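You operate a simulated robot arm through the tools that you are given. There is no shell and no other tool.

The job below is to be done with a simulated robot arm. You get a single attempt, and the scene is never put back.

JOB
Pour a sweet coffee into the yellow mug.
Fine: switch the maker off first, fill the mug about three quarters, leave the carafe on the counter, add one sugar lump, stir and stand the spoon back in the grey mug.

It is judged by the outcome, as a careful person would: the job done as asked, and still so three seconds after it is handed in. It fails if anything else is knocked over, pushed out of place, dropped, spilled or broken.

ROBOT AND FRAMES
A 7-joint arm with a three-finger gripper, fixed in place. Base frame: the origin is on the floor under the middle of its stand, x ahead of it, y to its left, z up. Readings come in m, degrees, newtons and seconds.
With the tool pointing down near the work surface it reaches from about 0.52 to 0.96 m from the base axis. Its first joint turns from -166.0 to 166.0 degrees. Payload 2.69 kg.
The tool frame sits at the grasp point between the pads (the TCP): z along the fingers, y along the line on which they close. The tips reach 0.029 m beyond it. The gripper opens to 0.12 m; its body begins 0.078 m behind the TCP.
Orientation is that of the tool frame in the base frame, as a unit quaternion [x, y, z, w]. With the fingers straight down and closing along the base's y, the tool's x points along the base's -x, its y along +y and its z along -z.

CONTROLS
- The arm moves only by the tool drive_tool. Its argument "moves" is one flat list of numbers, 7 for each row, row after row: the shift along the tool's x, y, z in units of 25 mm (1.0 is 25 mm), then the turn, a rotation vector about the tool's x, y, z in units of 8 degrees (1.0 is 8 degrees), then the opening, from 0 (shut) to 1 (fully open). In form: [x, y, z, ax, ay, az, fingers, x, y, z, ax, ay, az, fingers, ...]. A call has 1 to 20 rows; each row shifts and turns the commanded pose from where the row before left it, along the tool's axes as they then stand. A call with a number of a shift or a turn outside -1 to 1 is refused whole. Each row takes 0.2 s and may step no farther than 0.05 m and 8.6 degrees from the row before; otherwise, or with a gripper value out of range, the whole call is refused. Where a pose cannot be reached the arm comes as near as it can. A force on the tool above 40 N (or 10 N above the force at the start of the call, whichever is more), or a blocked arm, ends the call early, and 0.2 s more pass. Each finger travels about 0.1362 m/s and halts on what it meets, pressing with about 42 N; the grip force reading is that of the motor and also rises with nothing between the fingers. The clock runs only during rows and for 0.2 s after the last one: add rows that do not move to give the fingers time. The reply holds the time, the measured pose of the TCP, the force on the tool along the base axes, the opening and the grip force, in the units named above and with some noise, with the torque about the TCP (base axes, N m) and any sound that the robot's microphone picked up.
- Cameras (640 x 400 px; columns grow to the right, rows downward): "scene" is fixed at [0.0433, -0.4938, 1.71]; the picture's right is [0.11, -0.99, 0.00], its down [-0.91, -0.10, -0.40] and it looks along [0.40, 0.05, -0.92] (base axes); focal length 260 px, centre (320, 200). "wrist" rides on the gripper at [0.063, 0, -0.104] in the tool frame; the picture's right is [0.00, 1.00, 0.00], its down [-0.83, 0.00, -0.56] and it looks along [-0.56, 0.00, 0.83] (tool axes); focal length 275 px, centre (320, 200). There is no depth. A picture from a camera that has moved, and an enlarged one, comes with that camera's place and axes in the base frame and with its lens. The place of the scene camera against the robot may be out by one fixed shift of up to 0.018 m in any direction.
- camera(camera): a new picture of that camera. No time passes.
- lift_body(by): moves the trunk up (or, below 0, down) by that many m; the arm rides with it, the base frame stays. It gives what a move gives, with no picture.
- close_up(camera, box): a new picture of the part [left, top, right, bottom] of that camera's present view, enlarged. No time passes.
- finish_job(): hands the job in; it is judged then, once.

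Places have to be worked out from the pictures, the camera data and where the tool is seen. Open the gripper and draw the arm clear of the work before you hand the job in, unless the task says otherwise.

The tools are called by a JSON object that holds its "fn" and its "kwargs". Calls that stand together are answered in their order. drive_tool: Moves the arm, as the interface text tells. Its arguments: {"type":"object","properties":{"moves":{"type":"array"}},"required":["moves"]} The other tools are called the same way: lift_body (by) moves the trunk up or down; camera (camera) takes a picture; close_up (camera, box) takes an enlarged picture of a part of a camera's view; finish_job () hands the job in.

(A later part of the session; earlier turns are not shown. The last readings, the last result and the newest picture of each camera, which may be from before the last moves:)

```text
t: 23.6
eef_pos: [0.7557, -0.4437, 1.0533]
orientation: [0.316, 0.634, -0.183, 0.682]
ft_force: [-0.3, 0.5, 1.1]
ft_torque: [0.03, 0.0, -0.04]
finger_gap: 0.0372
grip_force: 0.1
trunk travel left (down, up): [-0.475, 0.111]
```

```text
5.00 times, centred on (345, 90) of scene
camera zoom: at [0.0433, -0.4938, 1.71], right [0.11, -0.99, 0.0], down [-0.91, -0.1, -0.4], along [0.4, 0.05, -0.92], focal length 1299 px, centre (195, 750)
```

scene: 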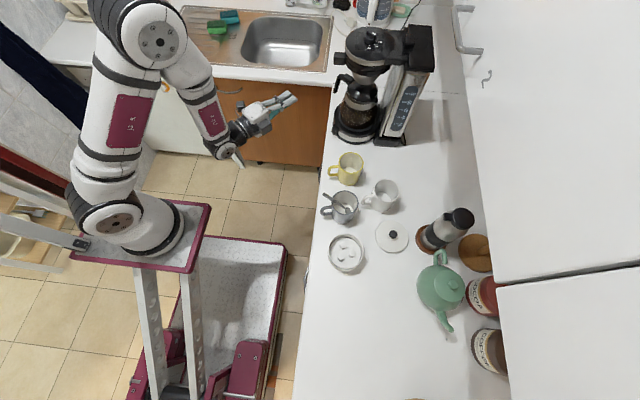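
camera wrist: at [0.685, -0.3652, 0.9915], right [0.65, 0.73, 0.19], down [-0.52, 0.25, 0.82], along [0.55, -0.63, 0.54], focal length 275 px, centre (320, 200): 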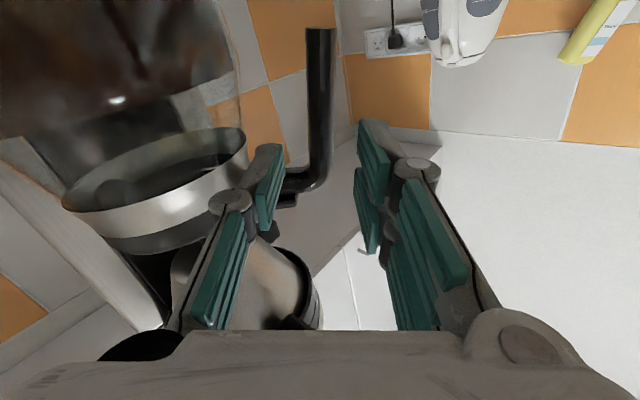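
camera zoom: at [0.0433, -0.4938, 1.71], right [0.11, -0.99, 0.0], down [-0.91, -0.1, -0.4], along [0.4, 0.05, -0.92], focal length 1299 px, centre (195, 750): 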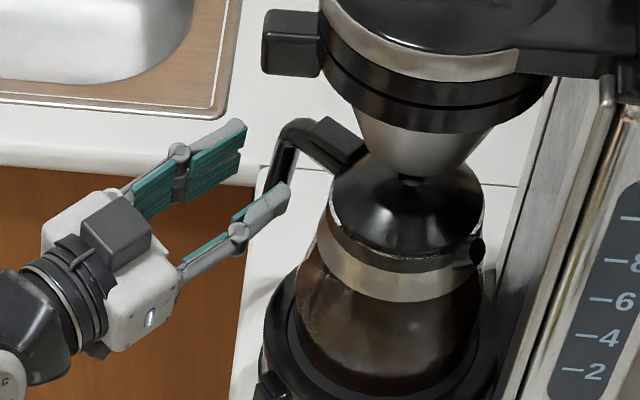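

The bar sits centred between the pads, with about 5 cm left to go. I advance the final 5 cm gently.

{"fn": "drive_tool", "kwargs": {"moves": [0, 0, 0.5, 0, 0, 0, 0.31, 0, -0.05, 0.5, 0, 0, 0, 0.31, 0, 0, 0.5, 0, 0, 0, 0.31, 0, 0, 0.5, 0, 0, 0, 0.31]}}

{"fn": "camera", "kwargs": {"camera": "wrist"}}

{"fn": "close_up", "kwargs": {"camera": "scene", "box": [310, 50, 390, 110]}}

```text
t: 24.6
eef_pos: [0.7899, -0.4794, 1.054]
orientation: [0.315, 0.634, -0.183, 0.682]
ft_force: [0.3, -0.2, 0.2]
ft_torque: [0.0, 0.01, 0.05]
finger_gap: 0.037
grip_force: 0.0
trunk travel left (down, up): [-0.475, 0.111]
```

```text
taken
camera wrist: at [0.7206, -0.4003, 0.9918], right [0.65, 0.73, 0.19], down [-0.52, 0.25, 0.82], along [0.55, -0.63, 0.54], focal length 275 px, centre (320, 200)
```

wrist: 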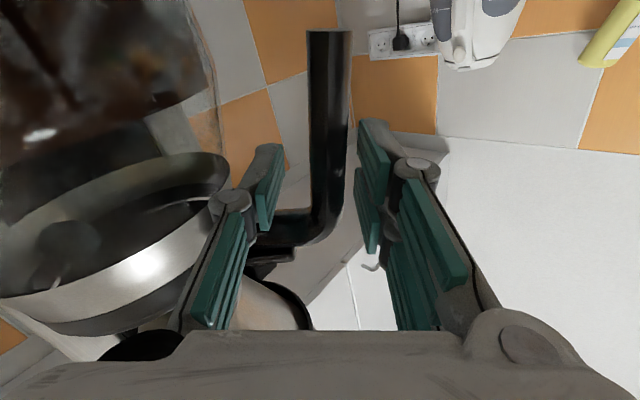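

```text
6.67 times, centred on (350, 80) of scene
camera zoom: at [0.0433, -0.4938, 1.71], right [0.11, -0.99, 0.0], down [-0.91, -0.1, -0.4], along [0.4, 0.05, -0.92], focal length 1732 px, centre (120, 1000)
```

zoom: 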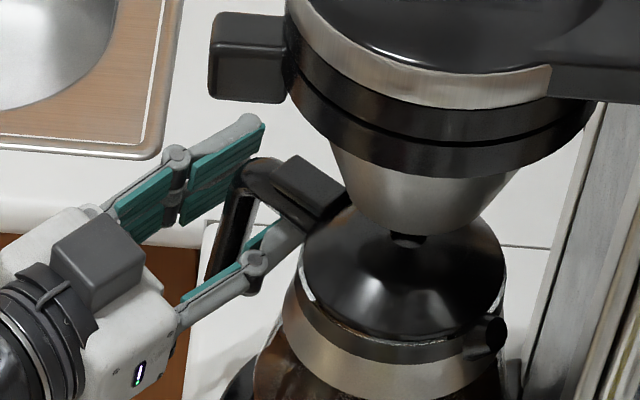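

The bar is now between the pads at grip depth, about 4 mm towards the two-finger side. I shift 3.5 mm to centre on it and close the fingers.

{"fn": "drive_tool", "kwargs": {"moves": [0, 0.14, 0, 0, 0, 0, 0.31, 0, 0, 0, 0, 0, 0, 0.15, 0, 0, 0, 0, 0, 0, 0, 0, 0, 0, 0, 0, 0, 0, 0, 0, 0, 0, 0, 0, 0]}}

{"fn": "camera", "kwargs": {"camera": "wrist"}}

{"fn": "close_up", "kwargs": {"camera": "scene", "box": [310, 50, 390, 110]}}

```text
t: 25.8
eef_pos: [0.7933, -0.4767, 1.0545]
orientation: [0.315, 0.634, -0.183, 0.682]
ft_force: [5.6, -3.5, -0.3]
ft_torque: [-0.63, 0.02, 0.97]
finger_gap: 0.016
grip_force: 42.0
trunk travel left (down, up): [-0.475, 0.111]
```

```text
taken
camera wrist: at [0.723, -0.398, 0.9925], right [0.65, 0.73, 0.19], down [-0.52, 0.25, 0.82], along [0.55, -0.63, 0.54], focal length 275 px, centre (320, 200)
```

wrist: 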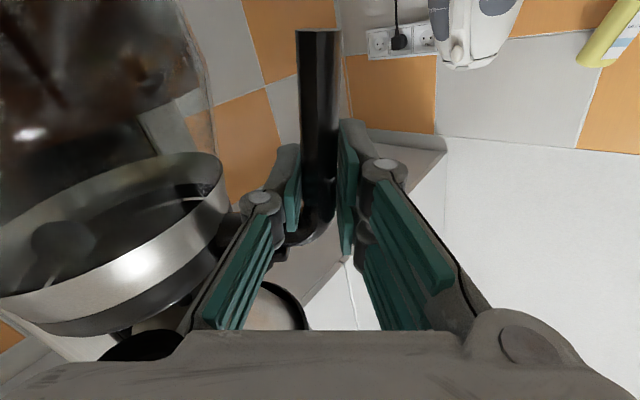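

```text
6.67 times, centred on (350, 80) of scene
camera zoom: at [0.0433, -0.4938, 1.71], right [0.11, -0.99, 0.0], down [-0.91, -0.1, -0.4], along [0.4, 0.05, -0.92], focal length 1732 px, centre (120, 1000)
```

zoom: 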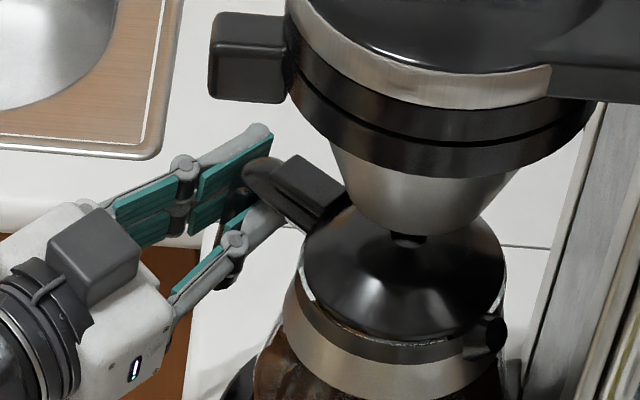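

Gripped: gap 16 mm at 42 N. I lift 8 mm straight up in 2 mm steps (lid-to-nozzle gap is about 15 mm) and check weight and sag.

{"fn": "drive_tool", "kwargs": {"moves": [-0.0784, 0.0158, 0, 0, 0, 0, 0, -0.0784, 0.0158, 0, 0, 0, 0, 0, -0.0784, 0.0158, 0, 0, 0, 0, 0, -0.0784, 0.0158, 0, 0, 0, 0, 0]}}

{"fn": "camera", "kwargs": {"camera": "wrist"}}

{"fn": "close_up", "kwargs": {"camera": "scene", "box": [320, 60, 400, 140]}}

```text
t: 26.8
eef_pos: [0.7939, -0.4761, 1.0616]
orientation: [0.316, 0.635, -0.184, 0.681]
ft_force: [0.3, -0.1, -9.5]
ft_torque: [0.72, -0.56, -0.01]
finger_gap: 0.0152
grip_force: 41.7
trunk travel left (down, up): [-0.475, 0.111]
```

```text
taken
camera wrist: at [0.7231, -0.3977, 0.9993], right [0.65, 0.73, 0.19], down [-0.52, 0.25, 0.82], along [0.55, -0.63, 0.54], focal length 275 px, centre (320, 200)
```

wrist: 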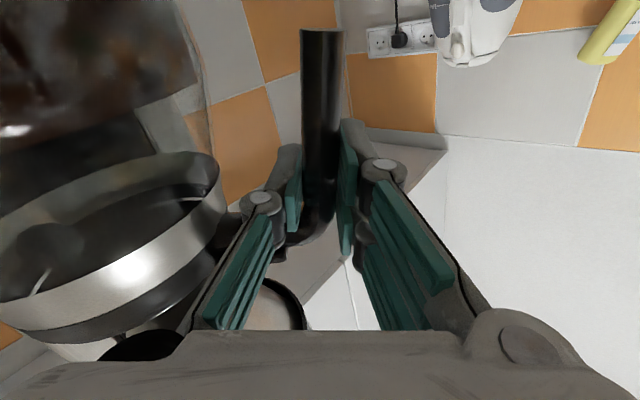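

```text
5.00 times, centred on (360, 100) of scene
camera zoom: at [0.0433, -0.4938, 1.71], right [0.11, -0.99, 0.0], down [-0.91, -0.1, -0.4], along [0.4, 0.05, -0.92], focal length 1299 px, centre (120, 700)
```

zoom: 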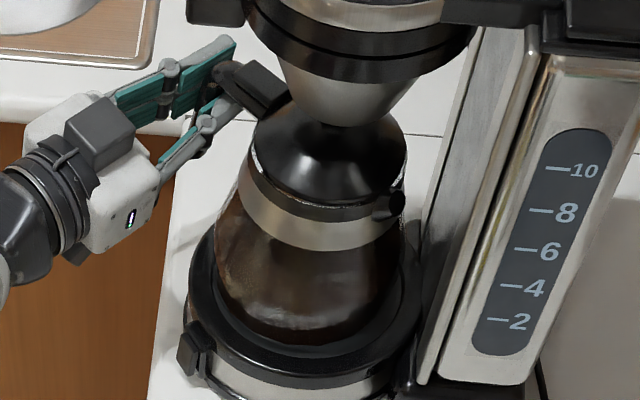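

The scale reads 9.5 N with the right lever arm, so the carafe is off the plate and barely tilted. I lift 2 mm more and start sliding it out toward the robot (−tool z), a short way first.

{"fn": "drive_tool", "kwargs": {"moves": [-0.0784, 0.0158, 0, 0, 0, 0, 0, 0, 0, -0.25, 0, 0, 0, 0, 0, 0, -0.4, 0, 0, 0, 0, 0, 0, -0.4, 0, 0, 0, 0]}}

{"fn": "close_up", "kwargs": {"camera": "scene", "box": [320, 60, 400, 140]}}

```text
t: 27.8
eef_pos: [0.7737, -0.4573, 1.0639]
orientation: [0.316, 0.634, -0.183, 0.682]
ft_force: [1.2, 0.1, -9.4]
ft_torque: [0.78, -0.61, 0.02]
finger_gap: 0.0153
grip_force: 41.4
trunk travel left (down, up): [-0.475, 0.111]
```

```text
5.00 times, centred on (360, 100) of scene
camera zoom: at [0.0433, -0.4938, 1.71], right [0.11, -0.99, 0.0], down [-0.91, -0.1, -0.4], along [0.4, 0.05, -0.92], focal length 1299 px, centre (120, 700)
```

zoom: 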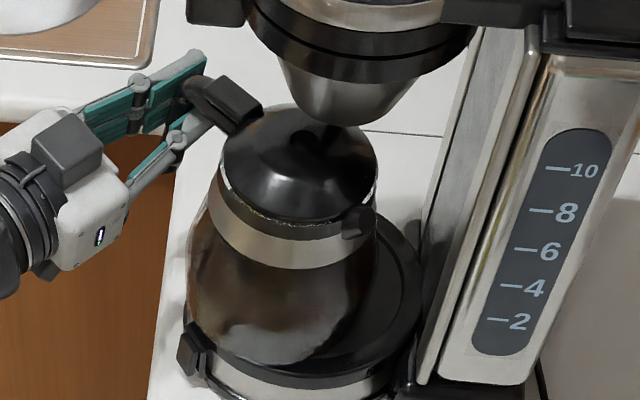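

It slides out cleanly with no side force. I continue backing out 12.5 cm, slowly to avoid slosh.

{"fn": "drive_tool", "kwargs": {"moves": [0, 0, -0.5, 0, 0, 0, 0, 0, 0, -0.5, 0, 0, 0, 0, 0, 0, -0.5, 0, 0, 0, 0, 0, 0, -0.5, 0, 0, 0, 0, 0, 0, -0.5, 0, 0, 0, 0, 0, 0, -0.5, 0, 0, 0, 0, 0, 0, -0.5, 0, 0, 0, 0, 0, 0, -0.5, 0, 0, 0, 0, 0, 0, -0.5, 0, 0, 0, 0, 0, 0, -0.5, 0, 0, 0, 0]}}

{"fn": "camera", "kwargs": {"camera": "scene"}}

```text
t: 30.0
eef_pos: [0.6807, -0.3761, 1.0641]
orientation: [0.314, 0.635, -0.183, 0.682]
ft_force: [-0.1, 0.0, -10.4]
ft_torque: [0.74, -0.62, 0.03]
finger_gap: 0.0153
grip_force: 41.7
trunk travel left (down, up): [-0.475, 0.111]
```

```text
taken
```

scene: 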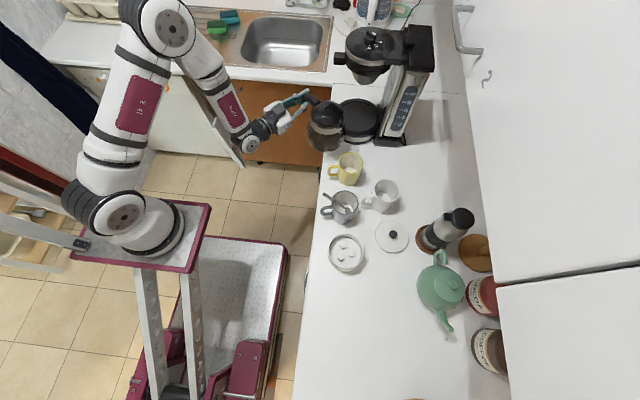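

The carafe is free of the maker. I zoom in to check its spout and the coffee level, and the mugs' positions.

{"fn": "close_up", "kwargs": {"camera": "scene", "box": [280, 80, 376, 160]}}

{"fn": "close_up", "kwargs": {"camera": "scene", "box": [310, 140, 410, 220]}}

{"fn": "camera", "kwargs": {"camera": "wrist"}}

```text
5.00 times, centred on (328, 120) of scene
camera zoom: at [0.0433, -0.4938, 1.71], right [0.11, -0.99, 0.0], down [-0.91, -0.1, -0.4], along [0.4, 0.05, -0.92], focal length 1299 px, centre (280, 600)
```

zoom: 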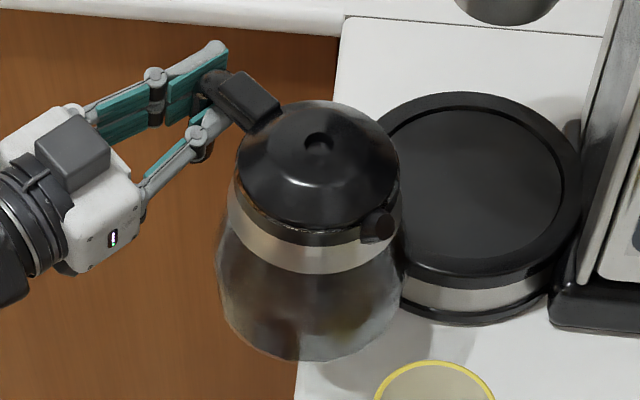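

```text
5.00 times, centred on (360, 180) of scene
camera zoom: at [0.0433, -0.4938, 1.71], right [0.11, -0.99, 0.0], down [-0.91, -0.1, -0.4], along [0.4, 0.05, -0.92], focal length 1299 px, centre (120, 300)
```

zoom: 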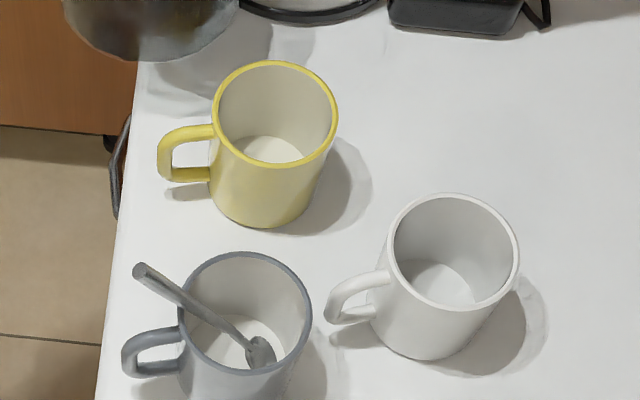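

```text
taken
camera wrist: at [0.6104, -0.2978, 1.0022], right [0.65, 0.73, 0.19], down [-0.52, 0.25, 0.82], along [0.55, -0.63, 0.54], focal length 275 px, centre (320, 200)
```

wrist: 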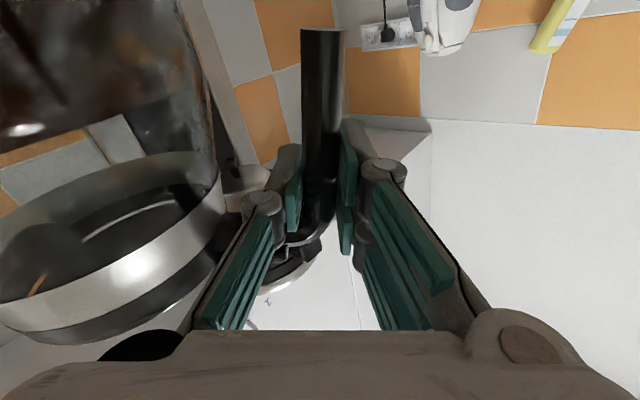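

The spout sits on the collar opposite the handle (≈17 cm from the grip, ~2.7 cm above it). Yellow mug centre ≈ (0.506, −0.548), rim ≈ 0.99 m. I raise the carafe to TCP z ≈ 1.19, then move it level to (0.607, −0.434) so the spout will end above the mug when tilted.

{"fn": "drive_tool", "kwargs": {"moves": [-0.6175, 0.1248, 0, 0, 0, 0, 0, -0.6175, 0.1248, 0, 0, 0, 0, 0, -0.6175, 0.1248, 0, 0, 0, 0, 0, -0.6175, 0.1248, 0, 0, 0, 0, 0, -0.6175, 0.1248, 0, 0, 0, 0, 0, -0.6175, 0.1248, 0, 0, 0, 0, 0, -0.6175, 0.1248, 0, 0, 0, 0, 0, -0.6175, 0.1248, 0, 0, 0, 0, 0, -0.0915, -0.452, -0.083, 0, 0, 0, 0, -0.0915, -0.452, -0.083, 0, 0, 0, 0, -0.0915, -0.452, -0.083, 0, 0, 0, 0, -0.0915, -0.452, -0.083, 0, 0, 0, 0, -0.0915, -0.452, -0.083, 0, 0, 0, 0, -0.0915, -0.452, -0.083, 0, 0, 0, 0, -0.0915, -0.452, -0.083, 0, 0, 0, 0, -0.0915, -0.452, -0.083, 0, 0, 0, 0, 0, 0, 0, 0, 0, 0, 0]}}

{"fn": "camera", "kwargs": {"camera": "scene"}}

{"fn": "close_up", "kwargs": {"camera": "scene", "box": [290, 110, 410, 200]}}

```text
t: 33.6
eef_pos: [0.6075, -0.4327, 1.19]
orientation: [0.316, 0.634, -0.184, 0.681]
ft_force: [-0.9, 0.1, -8.6]
ft_torque: [0.72, -0.6, -0.01]
finger_gap: 0.0152
grip_force: 42.0
trunk travel left (down, up): [-0.475, 0.111]
```

```text
taken
```

scene: 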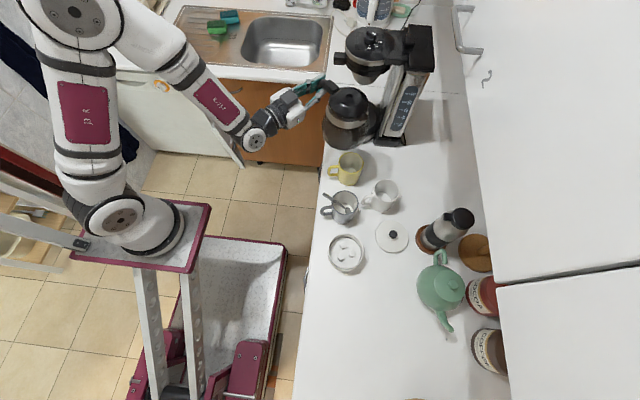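

```text
4.44 times, centred on (350, 155) of scene
camera zoom: at [0.0433, -0.4938, 1.71], right [0.11, -0.99, 0.0], down [-0.91, -0.1, -0.4], along [0.4, 0.05, -0.92], focal length 1154 px, centre (187, 400)
```

zoom: 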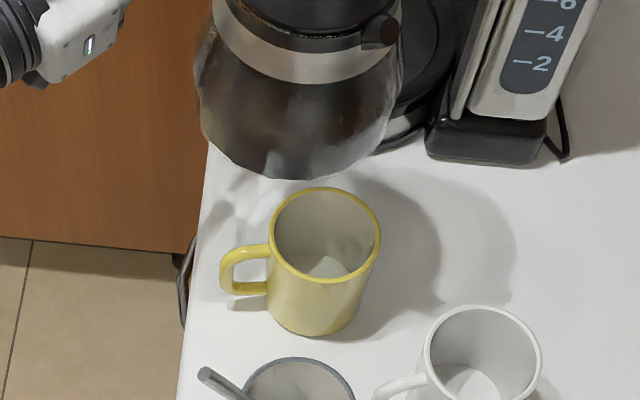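

Good clear view into the mug from the scene camera. I tilt 40° in gentle steps here (still above the mug, below the expected pouring angle).

{"fn": "drive_tool", "kwargs": {"moves": [0, 0, 0, 0, 0, 0.5, 0, 0, 0, 0, 0, 0, 0.5, 0, 0, 0, 0, 0, 0, 0.5, 0, 0, 0, 0, 0, 0, 0.5, 0, 0, 0, 0, 0, 0, 0.5, 0, 0, 0, 0, 0, 0, 0.5, 0, 0, 0, 0, 0, 0, 0.5, 0, 0, 0, 0, 0, 0, 0.5, 0, 0, 0, 0, 0, 0, 0.4, 0, 0, 0, 0, 0, 0, 0.3, 0]}}

{"fn": "close_up", "kwargs": {"camera": "scene", "box": [290, 110, 410, 200]}}

{"fn": "camera", "kwargs": {"camera": "wrist"}}

```text
t: 35.8
eef_pos: [0.6062, -0.4326, 1.1889]
orientation: [0.503, 0.499, 0.047, 0.704]
ft_force: [-0.5, -0.6, -10.8]
ft_torque: [0.42, -0.3, 0.01]
finger_gap: 0.0154
grip_force: 40.9
trunk travel left (down, up): [-0.475, 0.111]
```

```text
4.44 times, centred on (350, 155) of scene
camera zoom: at [0.0433, -0.4938, 1.71], right [0.11, -0.99, 0.0], down [-0.91, -0.1, -0.4], along [0.4, 0.05, -0.92], focal length 1154 px, centre (187, 400)
```

zoom: 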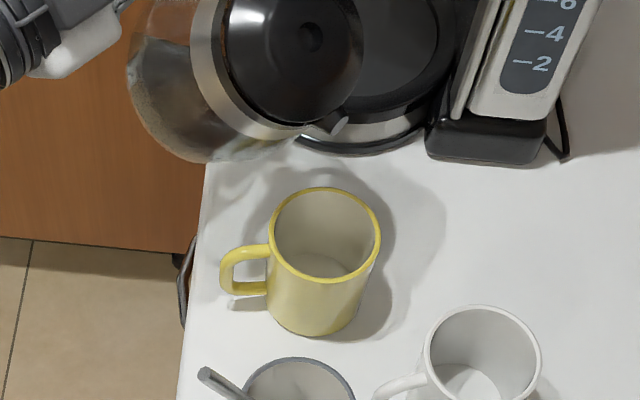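

```text
taken
camera wrist: at [0.5601, -0.3287, 1.1486], right [0.44, 0.49, 0.75], down [-0.83, -0.1, 0.55], along [0.35, -0.86, 0.36], focal length 275 px, centre (320, 200)
```

wrist: 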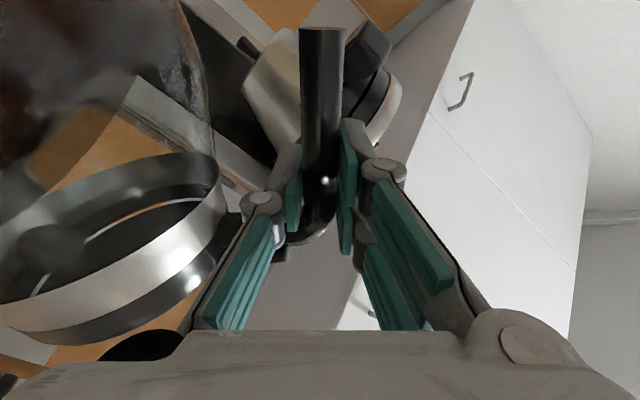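

Spout is above the mug, no coffee flowing yet at ~38° tilt. I tilt to ~45° and lower 5 cm so the spout is about 4–5 cm above the rim.

{"fn": "drive_tool", "kwargs": {"moves": [0, 0, 0, 0, 0, 0.45, 0, 0, 0, 0, 0, 0, 0.45, 0, 0.272, -0.408, 0, 0, 0, 0, 0, 0.272, -0.408, 0, 0, 0, 0, 0, 0.272, -0.408, 0, 0, 0, 0, 0, 0.272, -0.408, 0, 0, 0, 0, 0, 0, 0, 0, 0, 0, 0, 0]}}

{"fn": "close_up", "kwargs": {"camera": "scene", "box": [290, 110, 410, 200]}}

{"fn": "close_up", "kwargs": {"camera": "scene", "box": [310, 120, 390, 180]}}

```text
t: 37.4
eef_pos: [0.6062, -0.4349, 1.1408]
orientation: [0.533, 0.466, 0.09, 0.701]
ft_force: [0.3, 0.9, -10.4]
ft_torque: [0.32, -0.22, -0.02]
finger_gap: 0.0152
grip_force: 41.2
trunk travel left (down, up): [-0.475, 0.111]
```

```text
4.44 times, centred on (350, 155) of scene
camera zoom: at [0.0433, -0.4938, 1.71], right [0.11, -0.99, 0.0], down [-0.91, -0.1, -0.4], along [0.4, 0.05, -0.92], focal length 1154 px, centre (187, 400)
```

zoom: 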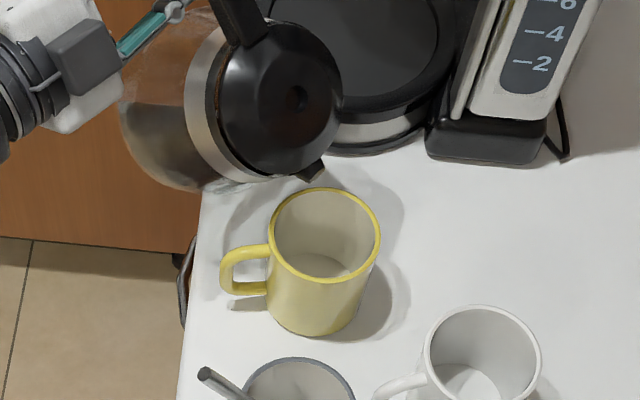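

```text
6.67 times, centred on (350, 150) of scene
camera zoom: at [0.0433, -0.4938, 1.71], right [0.11, -0.99, 0.0], down [-0.91, -0.1, -0.4], along [0.4, 0.05, -0.92], focal length 1732 px, centre (120, 533)
```

zoom: 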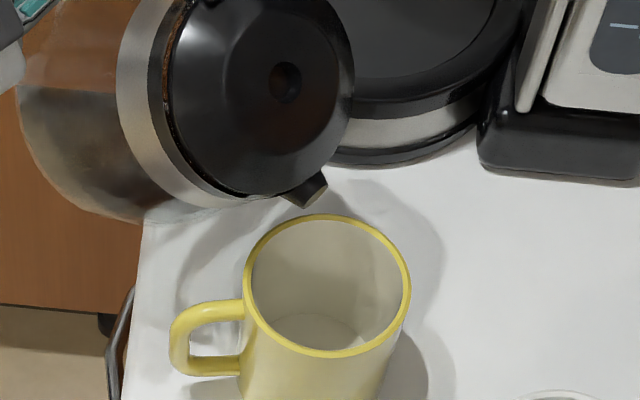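

No flow at 45°. The spout is ~2 cm toward the handle side of the mug's centre and ~5 cm above the rim; I tilt to 50° while shifting to keep the spout over the mug (about 1.2 cm from centre).

{"fn": "drive_tool", "kwargs": {"moves": [-0.48, 0.014, -0.06, 0, 0, 0.325, 0, -0.48, 0.014, -0.06, 0, 0, 0.325, 0, 0, 0, 0, 0, 0, 0, 0, 0, 0, 0, 0, 0, 0, 0]}}

{"fn": "close_up", "kwargs": {"camera": "scene", "box": [310, 120, 390, 180]}}

{"fn": "camera", "kwargs": {"camera": "wrist"}}

```text
t: 38.4
eef_pos: [0.5919, -0.4475, 1.1536]
orientation: [0.553, 0.442, 0.123, 0.696]
ft_force: [-0.4, -0.4, -9.3]
ft_torque: [0.25, -0.16, -0.01]
finger_gap: 0.0151
grip_force: 41.1
trunk travel left (down, up): [-0.475, 0.111]
```

```text
6.67 times, centred on (350, 150) of scene
camera zoom: at [0.0433, -0.4938, 1.71], right [0.11, -0.99, 0.0], down [-0.91, -0.1, -0.4], along [0.4, 0.05, -0.92], focal length 1732 px, centre (120, 533)
```

zoom: 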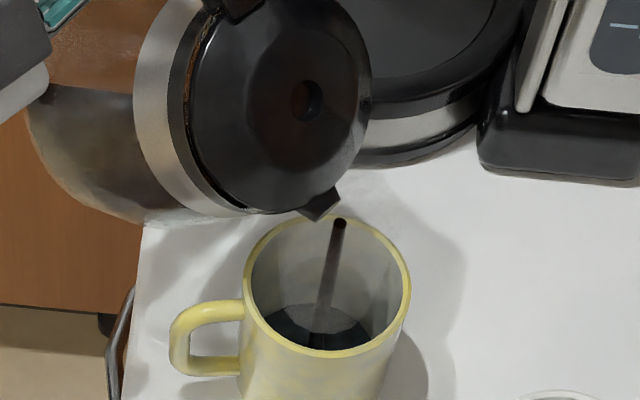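

```text
taken
camera wrist: at [0.5499, -0.3363, 1.1236], right [0.32, 0.36, 0.88], down [-0.9, -0.18, 0.4], along [0.3, -0.92, 0.27], focal length 275 px, centre (320, 200)
```

wrist: 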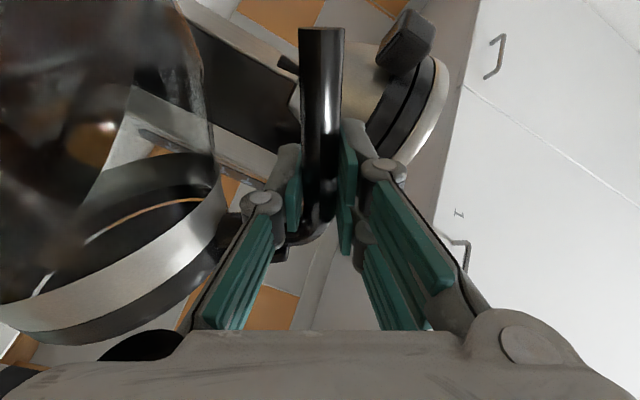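

Coffee is streaming into the mug from the 50° tilt, landing well inside. I hold here and watch the level rise in short waits.

{"fn": "drive_tool", "kwargs": {"moves": [0, 0, 0, 0, 0, 0, 0, 0, 0, 0, 0, 0, 0, 0, 0, 0, 0, 0, 0, 0, 0]}}

{"fn": "close_up", "kwargs": {"camera": "scene", "box": [310, 120, 390, 180]}}

```text
t: 39.2
eef_pos: [0.5922, -0.4473, 1.1541]
orientation: [0.555, 0.441, 0.122, 0.695]
ft_force: [-0.4, 0.2, -8.9]
ft_torque: [0.23, -0.18, 0.06]
finger_gap: 0.0151
grip_force: 41.4
trunk travel left (down, up): [-0.475, 0.111]
```

```text
6.67 times, centred on (350, 150) of scene
camera zoom: at [0.0433, -0.4938, 1.71], right [0.11, -0.99, 0.0], down [-0.91, -0.1, -0.4], along [0.4, 0.05, -0.92], focal length 1732 px, centre (120, 533)
```

zoom: 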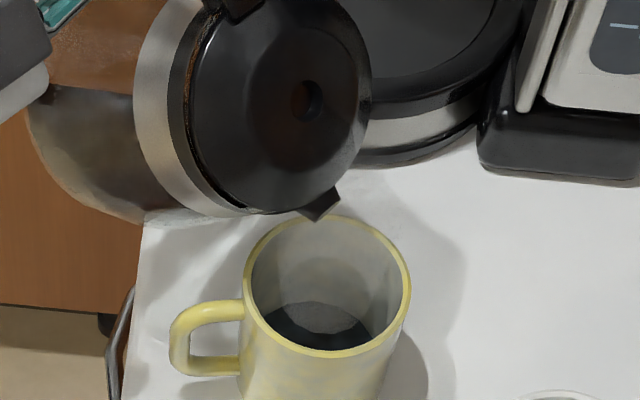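

The flow stopped by itself at 50° with about 1 cm in the mug. I tilt another 3° with compensation and wait again.

{"fn": "drive_tool", "kwargs": {"moves": [-0.16, 0.05, 0, 0, 0, 0.19, 0, -0.16, 0.05, 0, 0, 0, 0.19, 0, 0, 0, 0, 0, 0, 0, 0, 0, 0, 0, 0, 0, 0, 0]}}

{"fn": "close_up", "kwargs": {"camera": "scene", "box": [310, 120, 390, 180]}}

```text
t: 40.2
eef_pos: [0.5876, -0.4506, 1.1598]
orientation: [0.565, 0.426, 0.141, 0.692]
ft_force: [0.1, -0.8, -8.5]
ft_torque: [0.19, -0.12, -0.02]
finger_gap: 0.0152
grip_force: 41.6
trunk travel left (down, up): [-0.475, 0.111]
```

```text
6.67 times, centred on (350, 150) of scene
camera zoom: at [0.0433, -0.4938, 1.71], right [0.11, -0.99, 0.0], down [-0.91, -0.1, -0.4], along [0.4, 0.05, -0.92], focal length 1732 px, centre (120, 533)
```

zoom: 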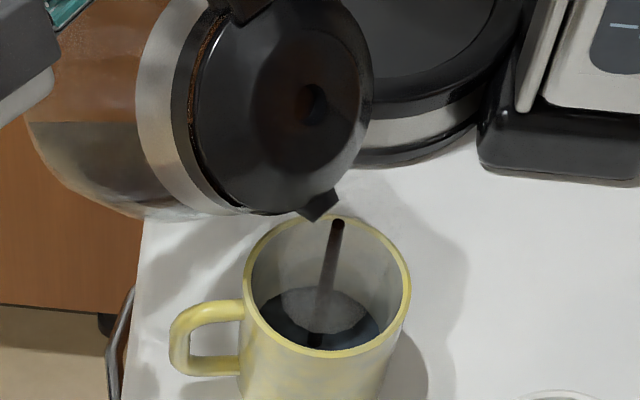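

The level keeps rising (surface edge now at row ~286 of this crop; three-quarters should be near row 247). I hold and look again.

{"fn": "drive_tool", "kwargs": {"moves": [0, 0, 0, 0, 0, 0, 0, 0, 0, 0, 0, 0, 0, 0, 0, 0, 0, 0, 0, 0, 0]}}

{"fn": "close_up", "kwargs": {"camera": "scene", "box": [310, 120, 390, 180]}}

```text
t: 41.0
eef_pos: [0.5868, -0.4496, 1.1598]
orientation: [0.565, 0.427, 0.14, 0.692]
ft_force: [0.1, 0.0, -9.2]
ft_torque: [0.17, -0.11, 0.0]
finger_gap: 0.0153
grip_force: 41.4
trunk travel left (down, up): [-0.475, 0.111]
```

```text
6.67 times, centred on (350, 150) of scene
camera zoom: at [0.0433, -0.4938, 1.71], right [0.11, -0.99, 0.0], down [-0.91, -0.1, -0.4], along [0.4, 0.05, -0.92], focal length 1732 px, centre (120, 533)
```

zoom: 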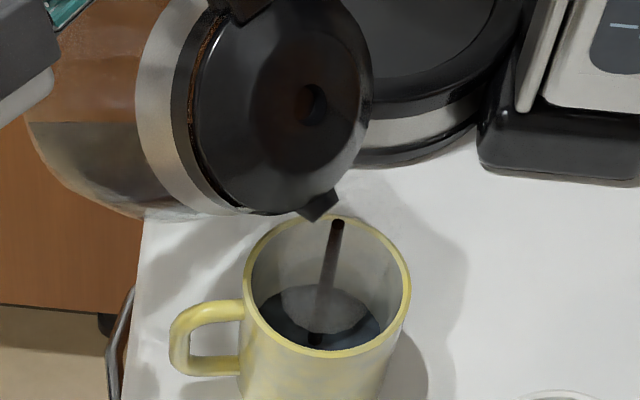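

Still a thin stream, rising slowly (row ~284). I tilt 2.5° more.

{"fn": "drive_tool", "kwargs": {"moves": [-0.14, 0.05, 0, 0, 0, 0.16, 0, -0.14, 0.05, 0, 0, 0, 0.16, 0, 0, 0, 0, 0, 0, 0, 0, 0, 0, 0, 0, 0, 0, 0]}}

{"fn": "close_up", "kwargs": {"camera": "scene", "box": [310, 120, 390, 180]}}

```text
t: 42.0
eef_pos: [0.5832, -0.4548, 1.1662]
orientation: [0.574, 0.414, 0.156, 0.689]
ft_force: [0.2, -0.1, -8.4]
ft_torque: [0.14, -0.11, -0.01]
finger_gap: 0.0151
grip_force: 41.2
trunk travel left (down, up): [-0.475, 0.111]
```

```text
6.67 times, centred on (350, 150) of scene
camera zoom: at [0.0433, -0.4938, 1.71], right [0.11, -0.99, 0.0], down [-0.91, -0.1, -0.4], along [0.4, 0.05, -0.92], focal length 1732 px, centre (120, 533)
```

zoom: 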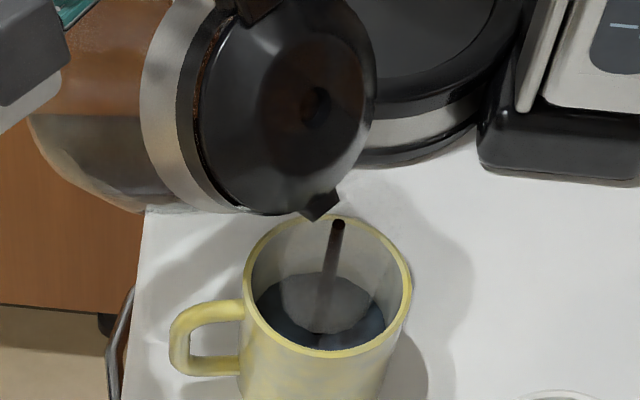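

Edge now near row 272 — roughly 45% full. I tilt another 2.5° and keep watching.

{"fn": "drive_tool", "kwargs": {"moves": [-0.14, 0.05, 0, 0, 0, 0.16, 0, -0.14, 0.05, 0, 0, 0, 0.16, 0, 0, 0, 0, 0, 0, 0, 0, 0, 0, 0, 0, 0, 0, 0]}}

{"fn": "close_up", "kwargs": {"camera": "scene", "box": [310, 120, 390, 180]}}

```text
t: 43.0
eef_pos: [0.5794, -0.459, 1.1703]
orientation: [0.584, 0.401, 0.171, 0.685]
ft_force: [0.3, -0.5, -7.3]
ft_torque: [0.15, -0.02, -0.01]
finger_gap: 0.0152
grip_force: 41.6
trunk travel left (down, up): [-0.475, 0.111]
```

```text
6.67 times, centred on (350, 150) of scene
camera zoom: at [0.0433, -0.4938, 1.71], right [0.11, -0.99, 0.0], down [-0.91, -0.1, -0.4], along [0.4, 0.05, -0.92], focal length 1732 px, centre (120, 533)
```

zoom: 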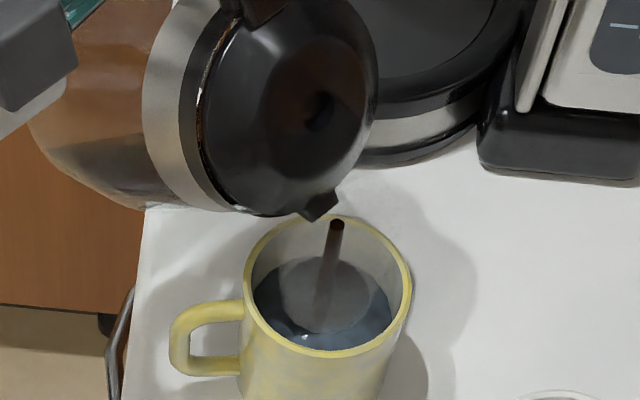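

About 60% now (row ~258). I hold without extra tilt for a moment.

{"fn": "drive_tool", "kwargs": {"moves": [0, 0, 0, 0, 0, 0, 0, 0, 0, 0, 0, 0, 0, 0]}}

{"fn": "close_up", "kwargs": {"camera": "scene", "box": [310, 120, 390, 180]}}

```text
t: 43.6
eef_pos: [0.5796, -0.4573, 1.1701]
orientation: [0.585, 0.4, 0.171, 0.684]
ft_force: [0.2, -0.4, -8.3]
ft_torque: [0.1, -0.04, -0.01]
finger_gap: 0.015
grip_force: 40.9
trunk travel left (down, up): [-0.475, 0.111]
```

```text
6.67 times, centred on (350, 150) of scene
camera zoom: at [0.0433, -0.4938, 1.71], right [0.11, -0.99, 0.0], down [-0.91, -0.1, -0.4], along [0.4, 0.05, -0.92], focal length 1732 px, centre (120, 533)
```

zoom: 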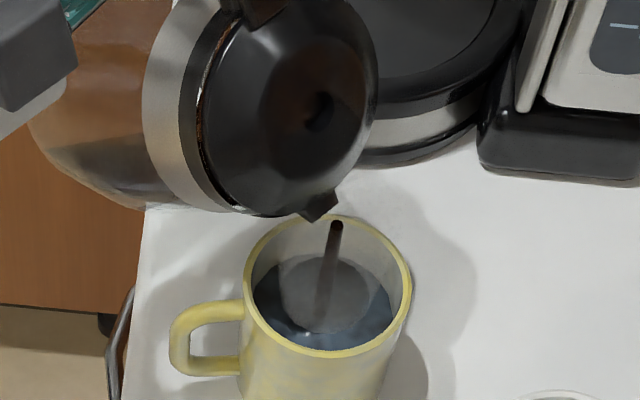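

Around row 255 with the stream thinning. I add ~1.6° of tilt and check after a short wait.

{"fn": "drive_tool", "kwargs": {"moves": [-0.17, 0.06, 0, 0, 0, 0.2, 0, 0, 0, 0, 0, 0, 0, 0]}}

{"fn": "close_up", "kwargs": {"camera": "scene", "box": [325, 140, 373, 180]}}

```text
t: 44.2
eef_pos: [0.5775, -0.4606, 1.1735]
orientation: [0.59, 0.393, 0.18, 0.682]
ft_force: [-0.1, -0.4, -8.0]
ft_torque: [0.11, -0.05, 0.0]
finger_gap: 0.0153
grip_force: 41.0
trunk travel left (down, up): [-0.475, 0.111]
```

```text
10.00 times, centred on (349, 160) of scene
camera zoom: at [0.0433, -0.4938, 1.71], right [0.11, -0.99, 0.0], down [-0.91, -0.1, -0.4], along [0.4, 0.05, -0.92], focal length 2598 px, centre (30, 600)
```

zoom: 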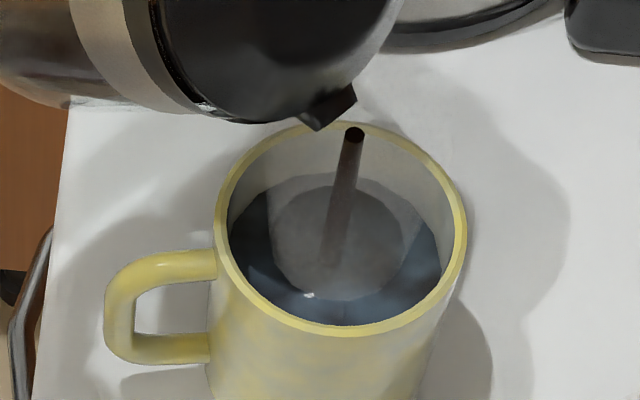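

By geometry that's about 70% full. One more short hold, then I tilt back 20° while keeping the spout over the mug.

{"fn": "drive_tool", "kwargs": {"moves": [0, 0, 0, 0, 0, 0, 0, 0.25, 0.08, 0, 0, 0, -0.5, 0, 0.3, 0.11, 0, 0, 0, -0.6, 0, 0.3, 0.12, 0, 0, 0, -0.6, 0, 0.3, 0.14, 0, 0, 0, -0.6, 0]}}

{"fn": "close_up", "kwargs": {"camera": "scene", "box": [325, 140, 373, 180]}}

{"fn": "close_up", "kwargs": {"camera": "scene", "box": [290, 110, 410, 200]}}

```text
t: 45.4
eef_pos: [0.5975, -0.4383, 1.1698]
orientation: [0.519, 0.482, 0.069, 0.703]
ft_force: [0.6, -0.1, -7.2]
ft_torque: [0.25, -0.22, 0.02]
finger_gap: 0.015
grip_force: 41.1
trunk travel left (down, up): [-0.475, 0.111]
```

```text
10.00 times, centred on (349, 160) of scene
camera zoom: at [0.0433, -0.4938, 1.71], right [0.11, -0.99, 0.0], down [-0.91, -0.1, -0.4], along [0.4, 0.05, -0.92], focal length 2598 px, centre (30, 600)
```

zoom: 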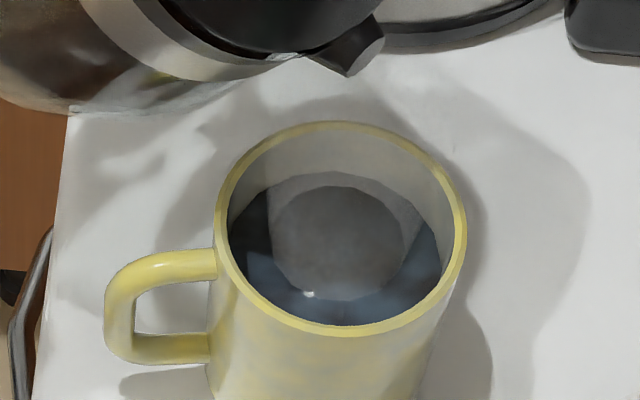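

```text
4.44 times, centred on (350, 155) of scene
camera zoom: at [0.0433, -0.4938, 1.71], right [0.11, -0.99, 0.0], down [-0.91, -0.1, -0.4], along [0.4, 0.05, -0.92], focal length 1154 px, centre (187, 400)
```

zoom: 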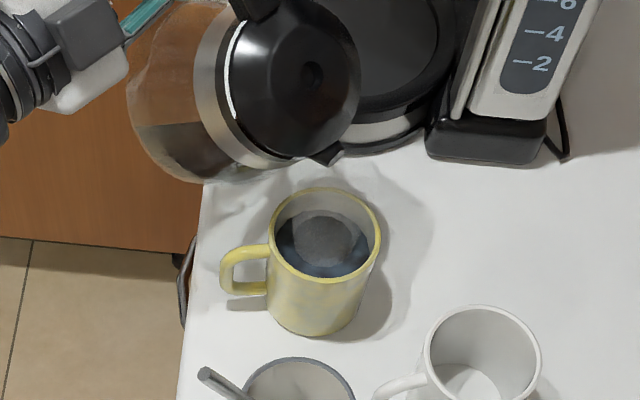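

That's about 70–72% by geometry (and ~250 g by the weight drop). I give one short extra dribble — tilt to 60° for ~0.4 s — and tilt straight back.

{"fn": "drive_tool", "kwargs": {"moves": [-0.3, -0.14, 0, 0, 0, 0.6, 0, -0.3, -0.12, 0, 0, 0, 0.6, 0, -0.3, -0.11, 0, 0, 0, 0.6, 0, -0.25, -0.08, 0, 0, 0, 0.52, 0, 0, 0, 0, 0, 0, 0, 0, 0.25, 0.08, 0, 0, 0, -0.52, 0, 0.3, 0.11, 0, 0, 0, -0.6, 0, 0.3, 0.12, 0, 0, 0, -0.6, 0, 0.3, 0.14, 0, 0, 0, -0.6, 0]}}

{"fn": "close_up", "kwargs": {"camera": "scene", "box": [325, 140, 373, 180]}}

{"fn": "close_up", "kwargs": {"camera": "scene", "box": [290, 110, 410, 200]}}

```text
t: 47.4
eef_pos: [0.5966, -0.4372, 1.1729]
orientation: [0.519, 0.482, 0.069, 0.703]
ft_force: [-0.6, -0.1, -7.7]
ft_torque: [0.28, -0.2, 0.02]
finger_gap: 0.015
grip_force: 41.6
trunk travel left (down, up): [-0.475, 0.111]
```

```text
10.00 times, centred on (349, 160) of scene
camera zoom: at [0.0433, -0.4938, 1.71], right [0.11, -0.99, 0.0], down [-0.91, -0.1, -0.4], along [0.4, 0.05, -0.92], focal length 2598 px, centre (30, 600)
```

zoom: 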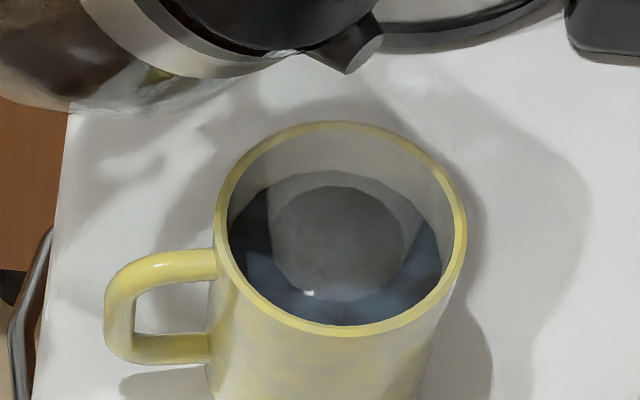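

```text
4.44 times, centred on (350, 155) of scene
camera zoom: at [0.0433, -0.4938, 1.71], right [0.11, -0.99, 0.0], down [-0.91, -0.1, -0.4], along [0.4, 0.05, -0.92], focal length 1154 px, centre (187, 400)
```

zoom: 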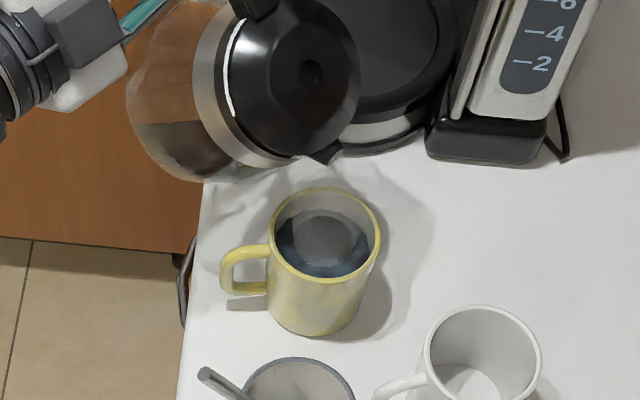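

Level is now about 73% — that's good for "about three quarters". I raise 3 cm and roll the carafe back upright over the mug.

{"fn": "drive_tool", "kwargs": {"moves": [-0.363, 0.478, 0, 0, 0, 0, 0, -0.363, 0.478, 0, 0, 0, 0, 0, 0, 0, 0, 0, 0, -0.5, 0, 0, 0, 0, 0, 0, -0.5, 0, 0, 0, 0, 0, 0, -0.5, 0, 0, 0, 0, 0, 0, -0.5, 0, 0, 0, 0, 0, 0, -0.5, 0, 0, 0, 0, 0, 0, -0.5, 0, 0, 0, 0, 0, 0, -0.5, 0, 0, 0, 0, 0, 0, -0.5, 0, 0, 0, 0, 0, 0, -0.5, 0, 0, 0, 0, 0, 0, -0.5, 0, 0, 0, 0, 0, 0, -0.2, 0, 0, 0, 0, 0, 0, 0, 0]}}

{"fn": "camera", "kwargs": {"camera": "scene"}}

{"fn": "camera", "kwargs": {"camera": "wrist"}}

```text
t: 50.4
eef_pos: [0.5972, -0.4379, 1.2042]
orientation: [0.314, 0.635, -0.185, 0.681]
ft_force: [-0.1, -0.5, -7.0]
ft_torque: [0.58, -0.44, 0.01]
finger_gap: 0.0153
grip_force: 41.4
trunk travel left (down, up): [-0.475, 0.111]
```

```text
taken
```

scene: 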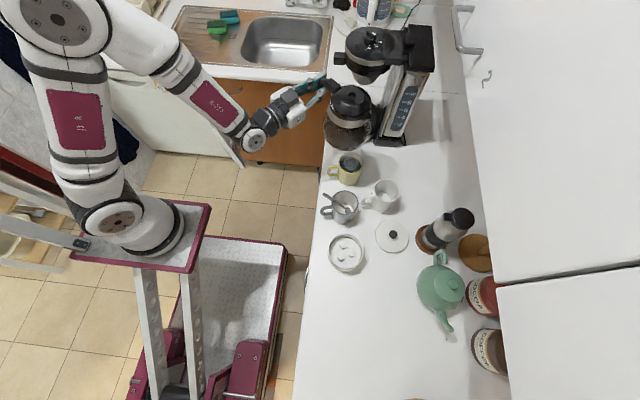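

```text
taken
camera wrist: at [0.5268, -0.3603, 1.1422], right [0.65, 0.73, 0.19], down [-0.52, 0.25, 0.82], along [0.55, -0.63, 0.54], focal length 275 px, centre (320, 200)
```

wrist: 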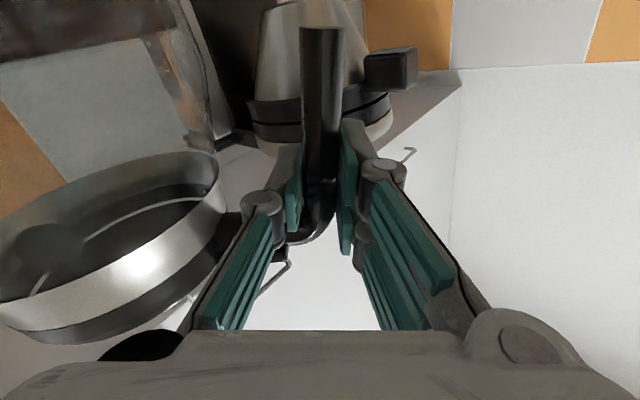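

Carafe is upright and weighs ~7.3 N (about 260 g poured). The free counter area is past the sugar bowl (x < 0.14), so I'll carry it there, high above the mugs, turning the tool gradually toward azimuth −90°. First segment.

{"fn": "drive_tool", "kwargs": {"moves": [-0.144, -0.713, -0.332, 0.2205, -0.0446, 0, 0, -0.144, -0.713, -0.332, 0.2205, -0.0446, 0, 0, -0.144, -0.713, -0.332, 0.2205, -0.0446, 0, 0, -0.144, -0.713, -0.332, 0.2205, -0.0446, 0, 0, -0.144, -0.713, -0.332, 0.2205, -0.0446, 0, 0, -0.144, -0.713, -0.332, 0.2205, -0.0446, 0, 0, -0.144, -0.713, -0.332, 0.2205, -0.0446, 0, 0, -0.144, -0.713, -0.332, 0.2205, -0.0446, 0, 0, -0.144, -0.713, -0.332, 0.2205, -0.0446, 0, 0]}}

{"fn": "camera", "kwargs": {"camera": "scene"}}

```text
t: 52.4
eef_pos: [0.4258, -0.4899, 1.2044]
orientation: [0.399, 0.584, -0.279, 0.649]
ft_force: [0.3, -0.2, -7.2]
ft_torque: [0.4, -0.61, -0.02]
finger_gap: 0.0154
grip_force: 41.5
trunk travel left (down, up): [-0.475, 0.111]
```

```text
taken
```

scene: 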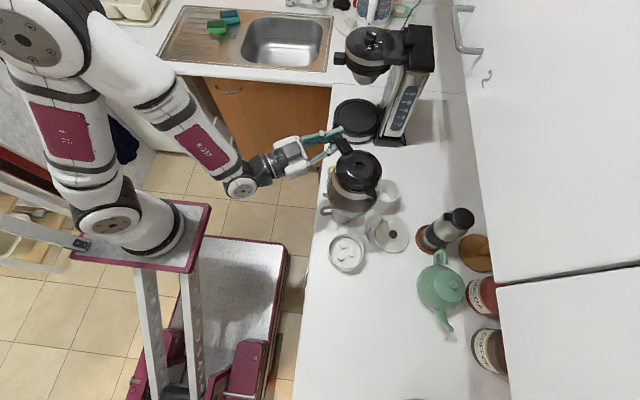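

Still level at 7.2 N. Second segment in the same direction.

{"fn": "drive_tool", "kwargs": {"moves": [-0.157, -0.775, -0.129, 0.2205, -0.0446, 0, 0, -0.157, -0.775, -0.129, 0.2205, -0.0446, 0, 0, -0.157, -0.775, -0.129, 0.2205, -0.0446, 0, 0, -0.157, -0.775, -0.129, 0.2205, -0.0446, 0, 0, -0.157, -0.775, -0.129, 0.2205, -0.0446, 0, 0, -0.157, -0.775, -0.129, 0.2205, -0.0446, 0, 0, -0.157, -0.775, -0.129, 0.2205, -0.0446, 0, 0, -0.157, -0.775, -0.129, 0.2205, -0.0446, 0, 0, -0.157, -0.775, -0.129, 0.2205, -0.0446, 0, 0]}}

{"fn": "camera", "kwargs": {"camera": "scene"}}

```text
t: 54.4
eef_pos: [0.2534, -0.5404, 1.2075]
orientation: [0.478, 0.521, -0.369, 0.604]
ft_force: [0.6, 0.3, -7.1]
ft_torque: [0.25, -0.69, -0.05]
finger_gap: 0.0152
grip_force: 40.9
trunk travel left (down, up): [-0.475, 0.111]
```

```text
taken
```

scene: 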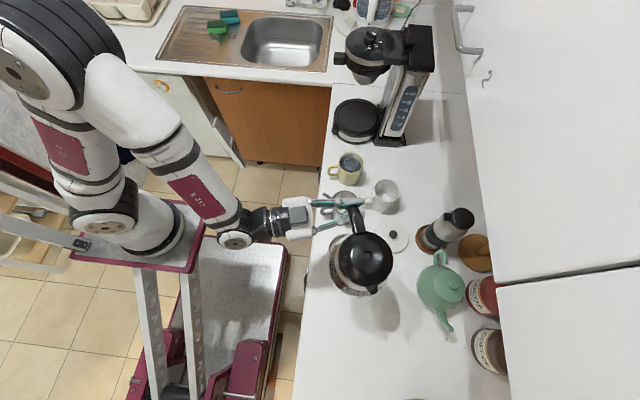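

Still fine. Third segment to about (0.085, −0.59) with the tool ending at azimuth −90°.

{"fn": "drive_tool", "kwargs": {"moves": [-0.1535, -0.76, 0.116, 0.2205, -0.0446, 0, 0, -0.1535, -0.76, 0.116, 0.2205, -0.0446, 0, 0, -0.1535, -0.76, 0.116, 0.2205, -0.0446, 0, 0, -0.1535, -0.76, 0.116, 0.2205, -0.0446, 0, 0, -0.1535, -0.76, 0.116, 0.2205, -0.0446, 0, 0, -0.1535, -0.76, 0.116, 0.2205, -0.0446, 0, 0, -0.1535, -0.76, 0.116, 0.2205, -0.0446, 0, 0, -0.1535, -0.76, 0.116, 0.2205, -0.0446, 0, 0, -0.1535, -0.76, 0.116, 0.2205, -0.0446, 0, 0, 0, 0, 0, 0, 0, 0, 0]}}

{"fn": "camera", "kwargs": {"camera": "scene"}}

{"fn": "camera", "kwargs": {"camera": "wrist"}}

```text
t: 56.6
eef_pos: [0.0848, -0.5899, 1.2061]
orientation: [0.546, 0.448, -0.45, 0.547]
ft_force: [-0.1, 0.1, -7.5]
ft_torque: [0.01, -0.73, -0.02]
finger_gap: 0.0152
grip_force: 41.4
trunk travel left (down, up): [-0.475, 0.111]
```

```text
taken
```

scene: 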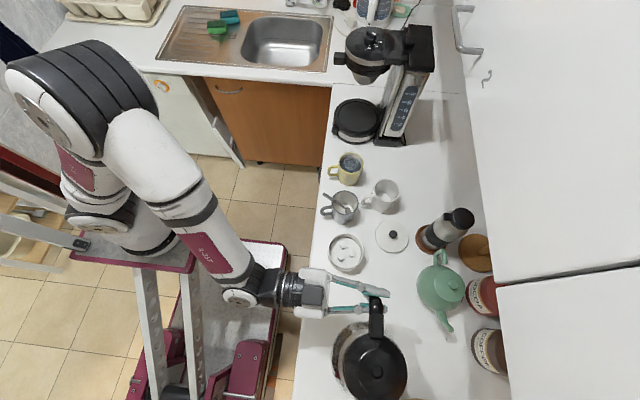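

```text
taken
camera wrist: at [0.097, -0.4869, 1.1435], right [0.98, 0.0, 0.19], down [-0.16, 0.56, 0.81], along [-0.11, -0.83, 0.55], focal length 275 px, centre (320, 200)
```

wrist: 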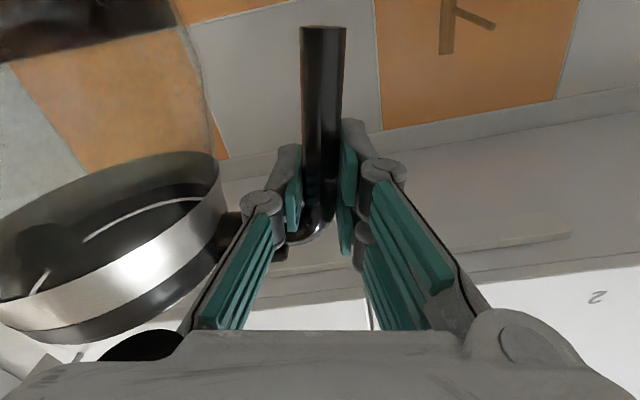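

The carafe is now over the free counter area (axis ≈ (−0.02, −0.59)). I lower it 17 cm and check before the final touch-down.

{"fn": "drive_tool", "kwargs": {"moves": [0.834, -0.165, 0, 0, 0, 0, 0, 0.834, -0.165, 0, 0, 0, 0, 0, 0.834, -0.165, 0, 0, 0, 0, 0, 0.834, -0.165, 0, 0, 0, 0, 0, 0.834, -0.165, 0, 0, 0, 0, 0, 0.834, -0.165, 0, 0, 0, 0, 0, 0.834, -0.165, 0, 0, 0, 0, 0, 0.834, -0.165, 0, 0, 0, 0, 0]}}

{"fn": "close_up", "kwargs": {"camera": "scene", "box": [240, 240, 460, 400]}}

```text
t: 58.4
eef_pos: [0.0861, -0.5944, 1.0383]
orientation: [0.546, 0.447, -0.45, 0.547]
ft_force: [-0.2, 1.1, -7.3]
ft_torque: [0.05, -0.71, 0.0]
finger_gap: 0.0152
grip_force: 41.4
trunk travel left (down, up): [-0.475, 0.111]
```

```text
2.50 times, centred on (350, 320) of scene
camera zoom: at [0.0433, -0.4938, 1.71], right [0.11, -0.99, 0.0], down [-0.91, -0.1, -0.4], along [0.4, 0.05, -0.92], focal length 649 px, centre (245, -100)
```

zoom: 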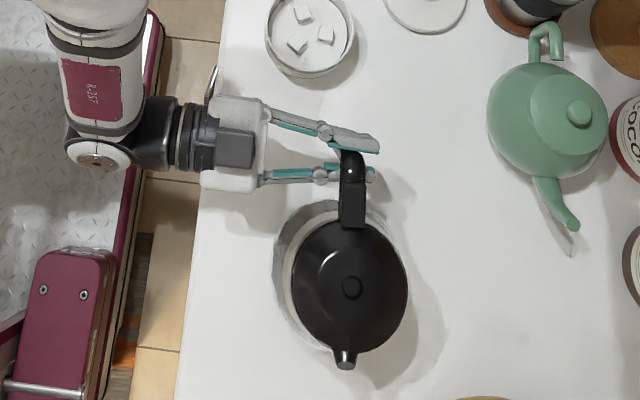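

Everything is clear around it. I descend in 3 mm steps, watching the weight reading for touch-down.

{"fn": "drive_tool", "kwargs": {"moves": [0.1178, -0.0233, 0, 0, 0, 0, 0, 0.1178, -0.0233, 0, 0, 0, 0, 0, 0.1178, -0.0233, 0, 0, 0, 0, 0, 0.1178, -0.0233, 0, 0, 0, 0, 0, 0.1178, -0.0233, 0, 0, 0, 0, 0, 0.1178, -0.0233, 0, 0, 0, 0, 0, 0.1178, -0.0233, 0, 0, 0, 0, 0, 0.1178, -0.0233, 0, 0, 0, 0, 0]}}

{"fn": "close_up", "kwargs": {"camera": "scene", "box": [300, 290, 420, 390]}}

```text
t: 60.2
eef_pos: [0.0855, -0.5926, 1.012]
orientation: [0.546, 0.447, -0.45, 0.547]
ft_force: [-0.4, 0.7, -7.7]
ft_torque: [0.03, -0.73, 0.03]
finger_gap: 0.0153
grip_force: 41.6
trunk travel left (down, up): [-0.475, 0.111]
```

```text
4.00 times, centred on (360, 340) of scene
camera zoom: at [0.0433, -0.4938, 1.71], right [0.11, -0.99, 0.0], down [-0.91, -0.1, -0.4], along [0.4, 0.05, -0.92], focal length 1039 px, centre (160, -360)
```

zoom: 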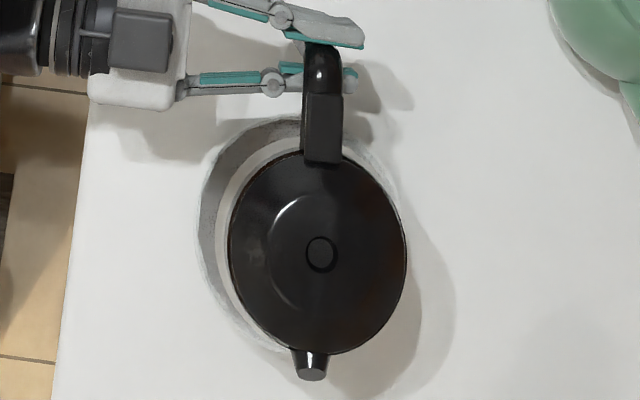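

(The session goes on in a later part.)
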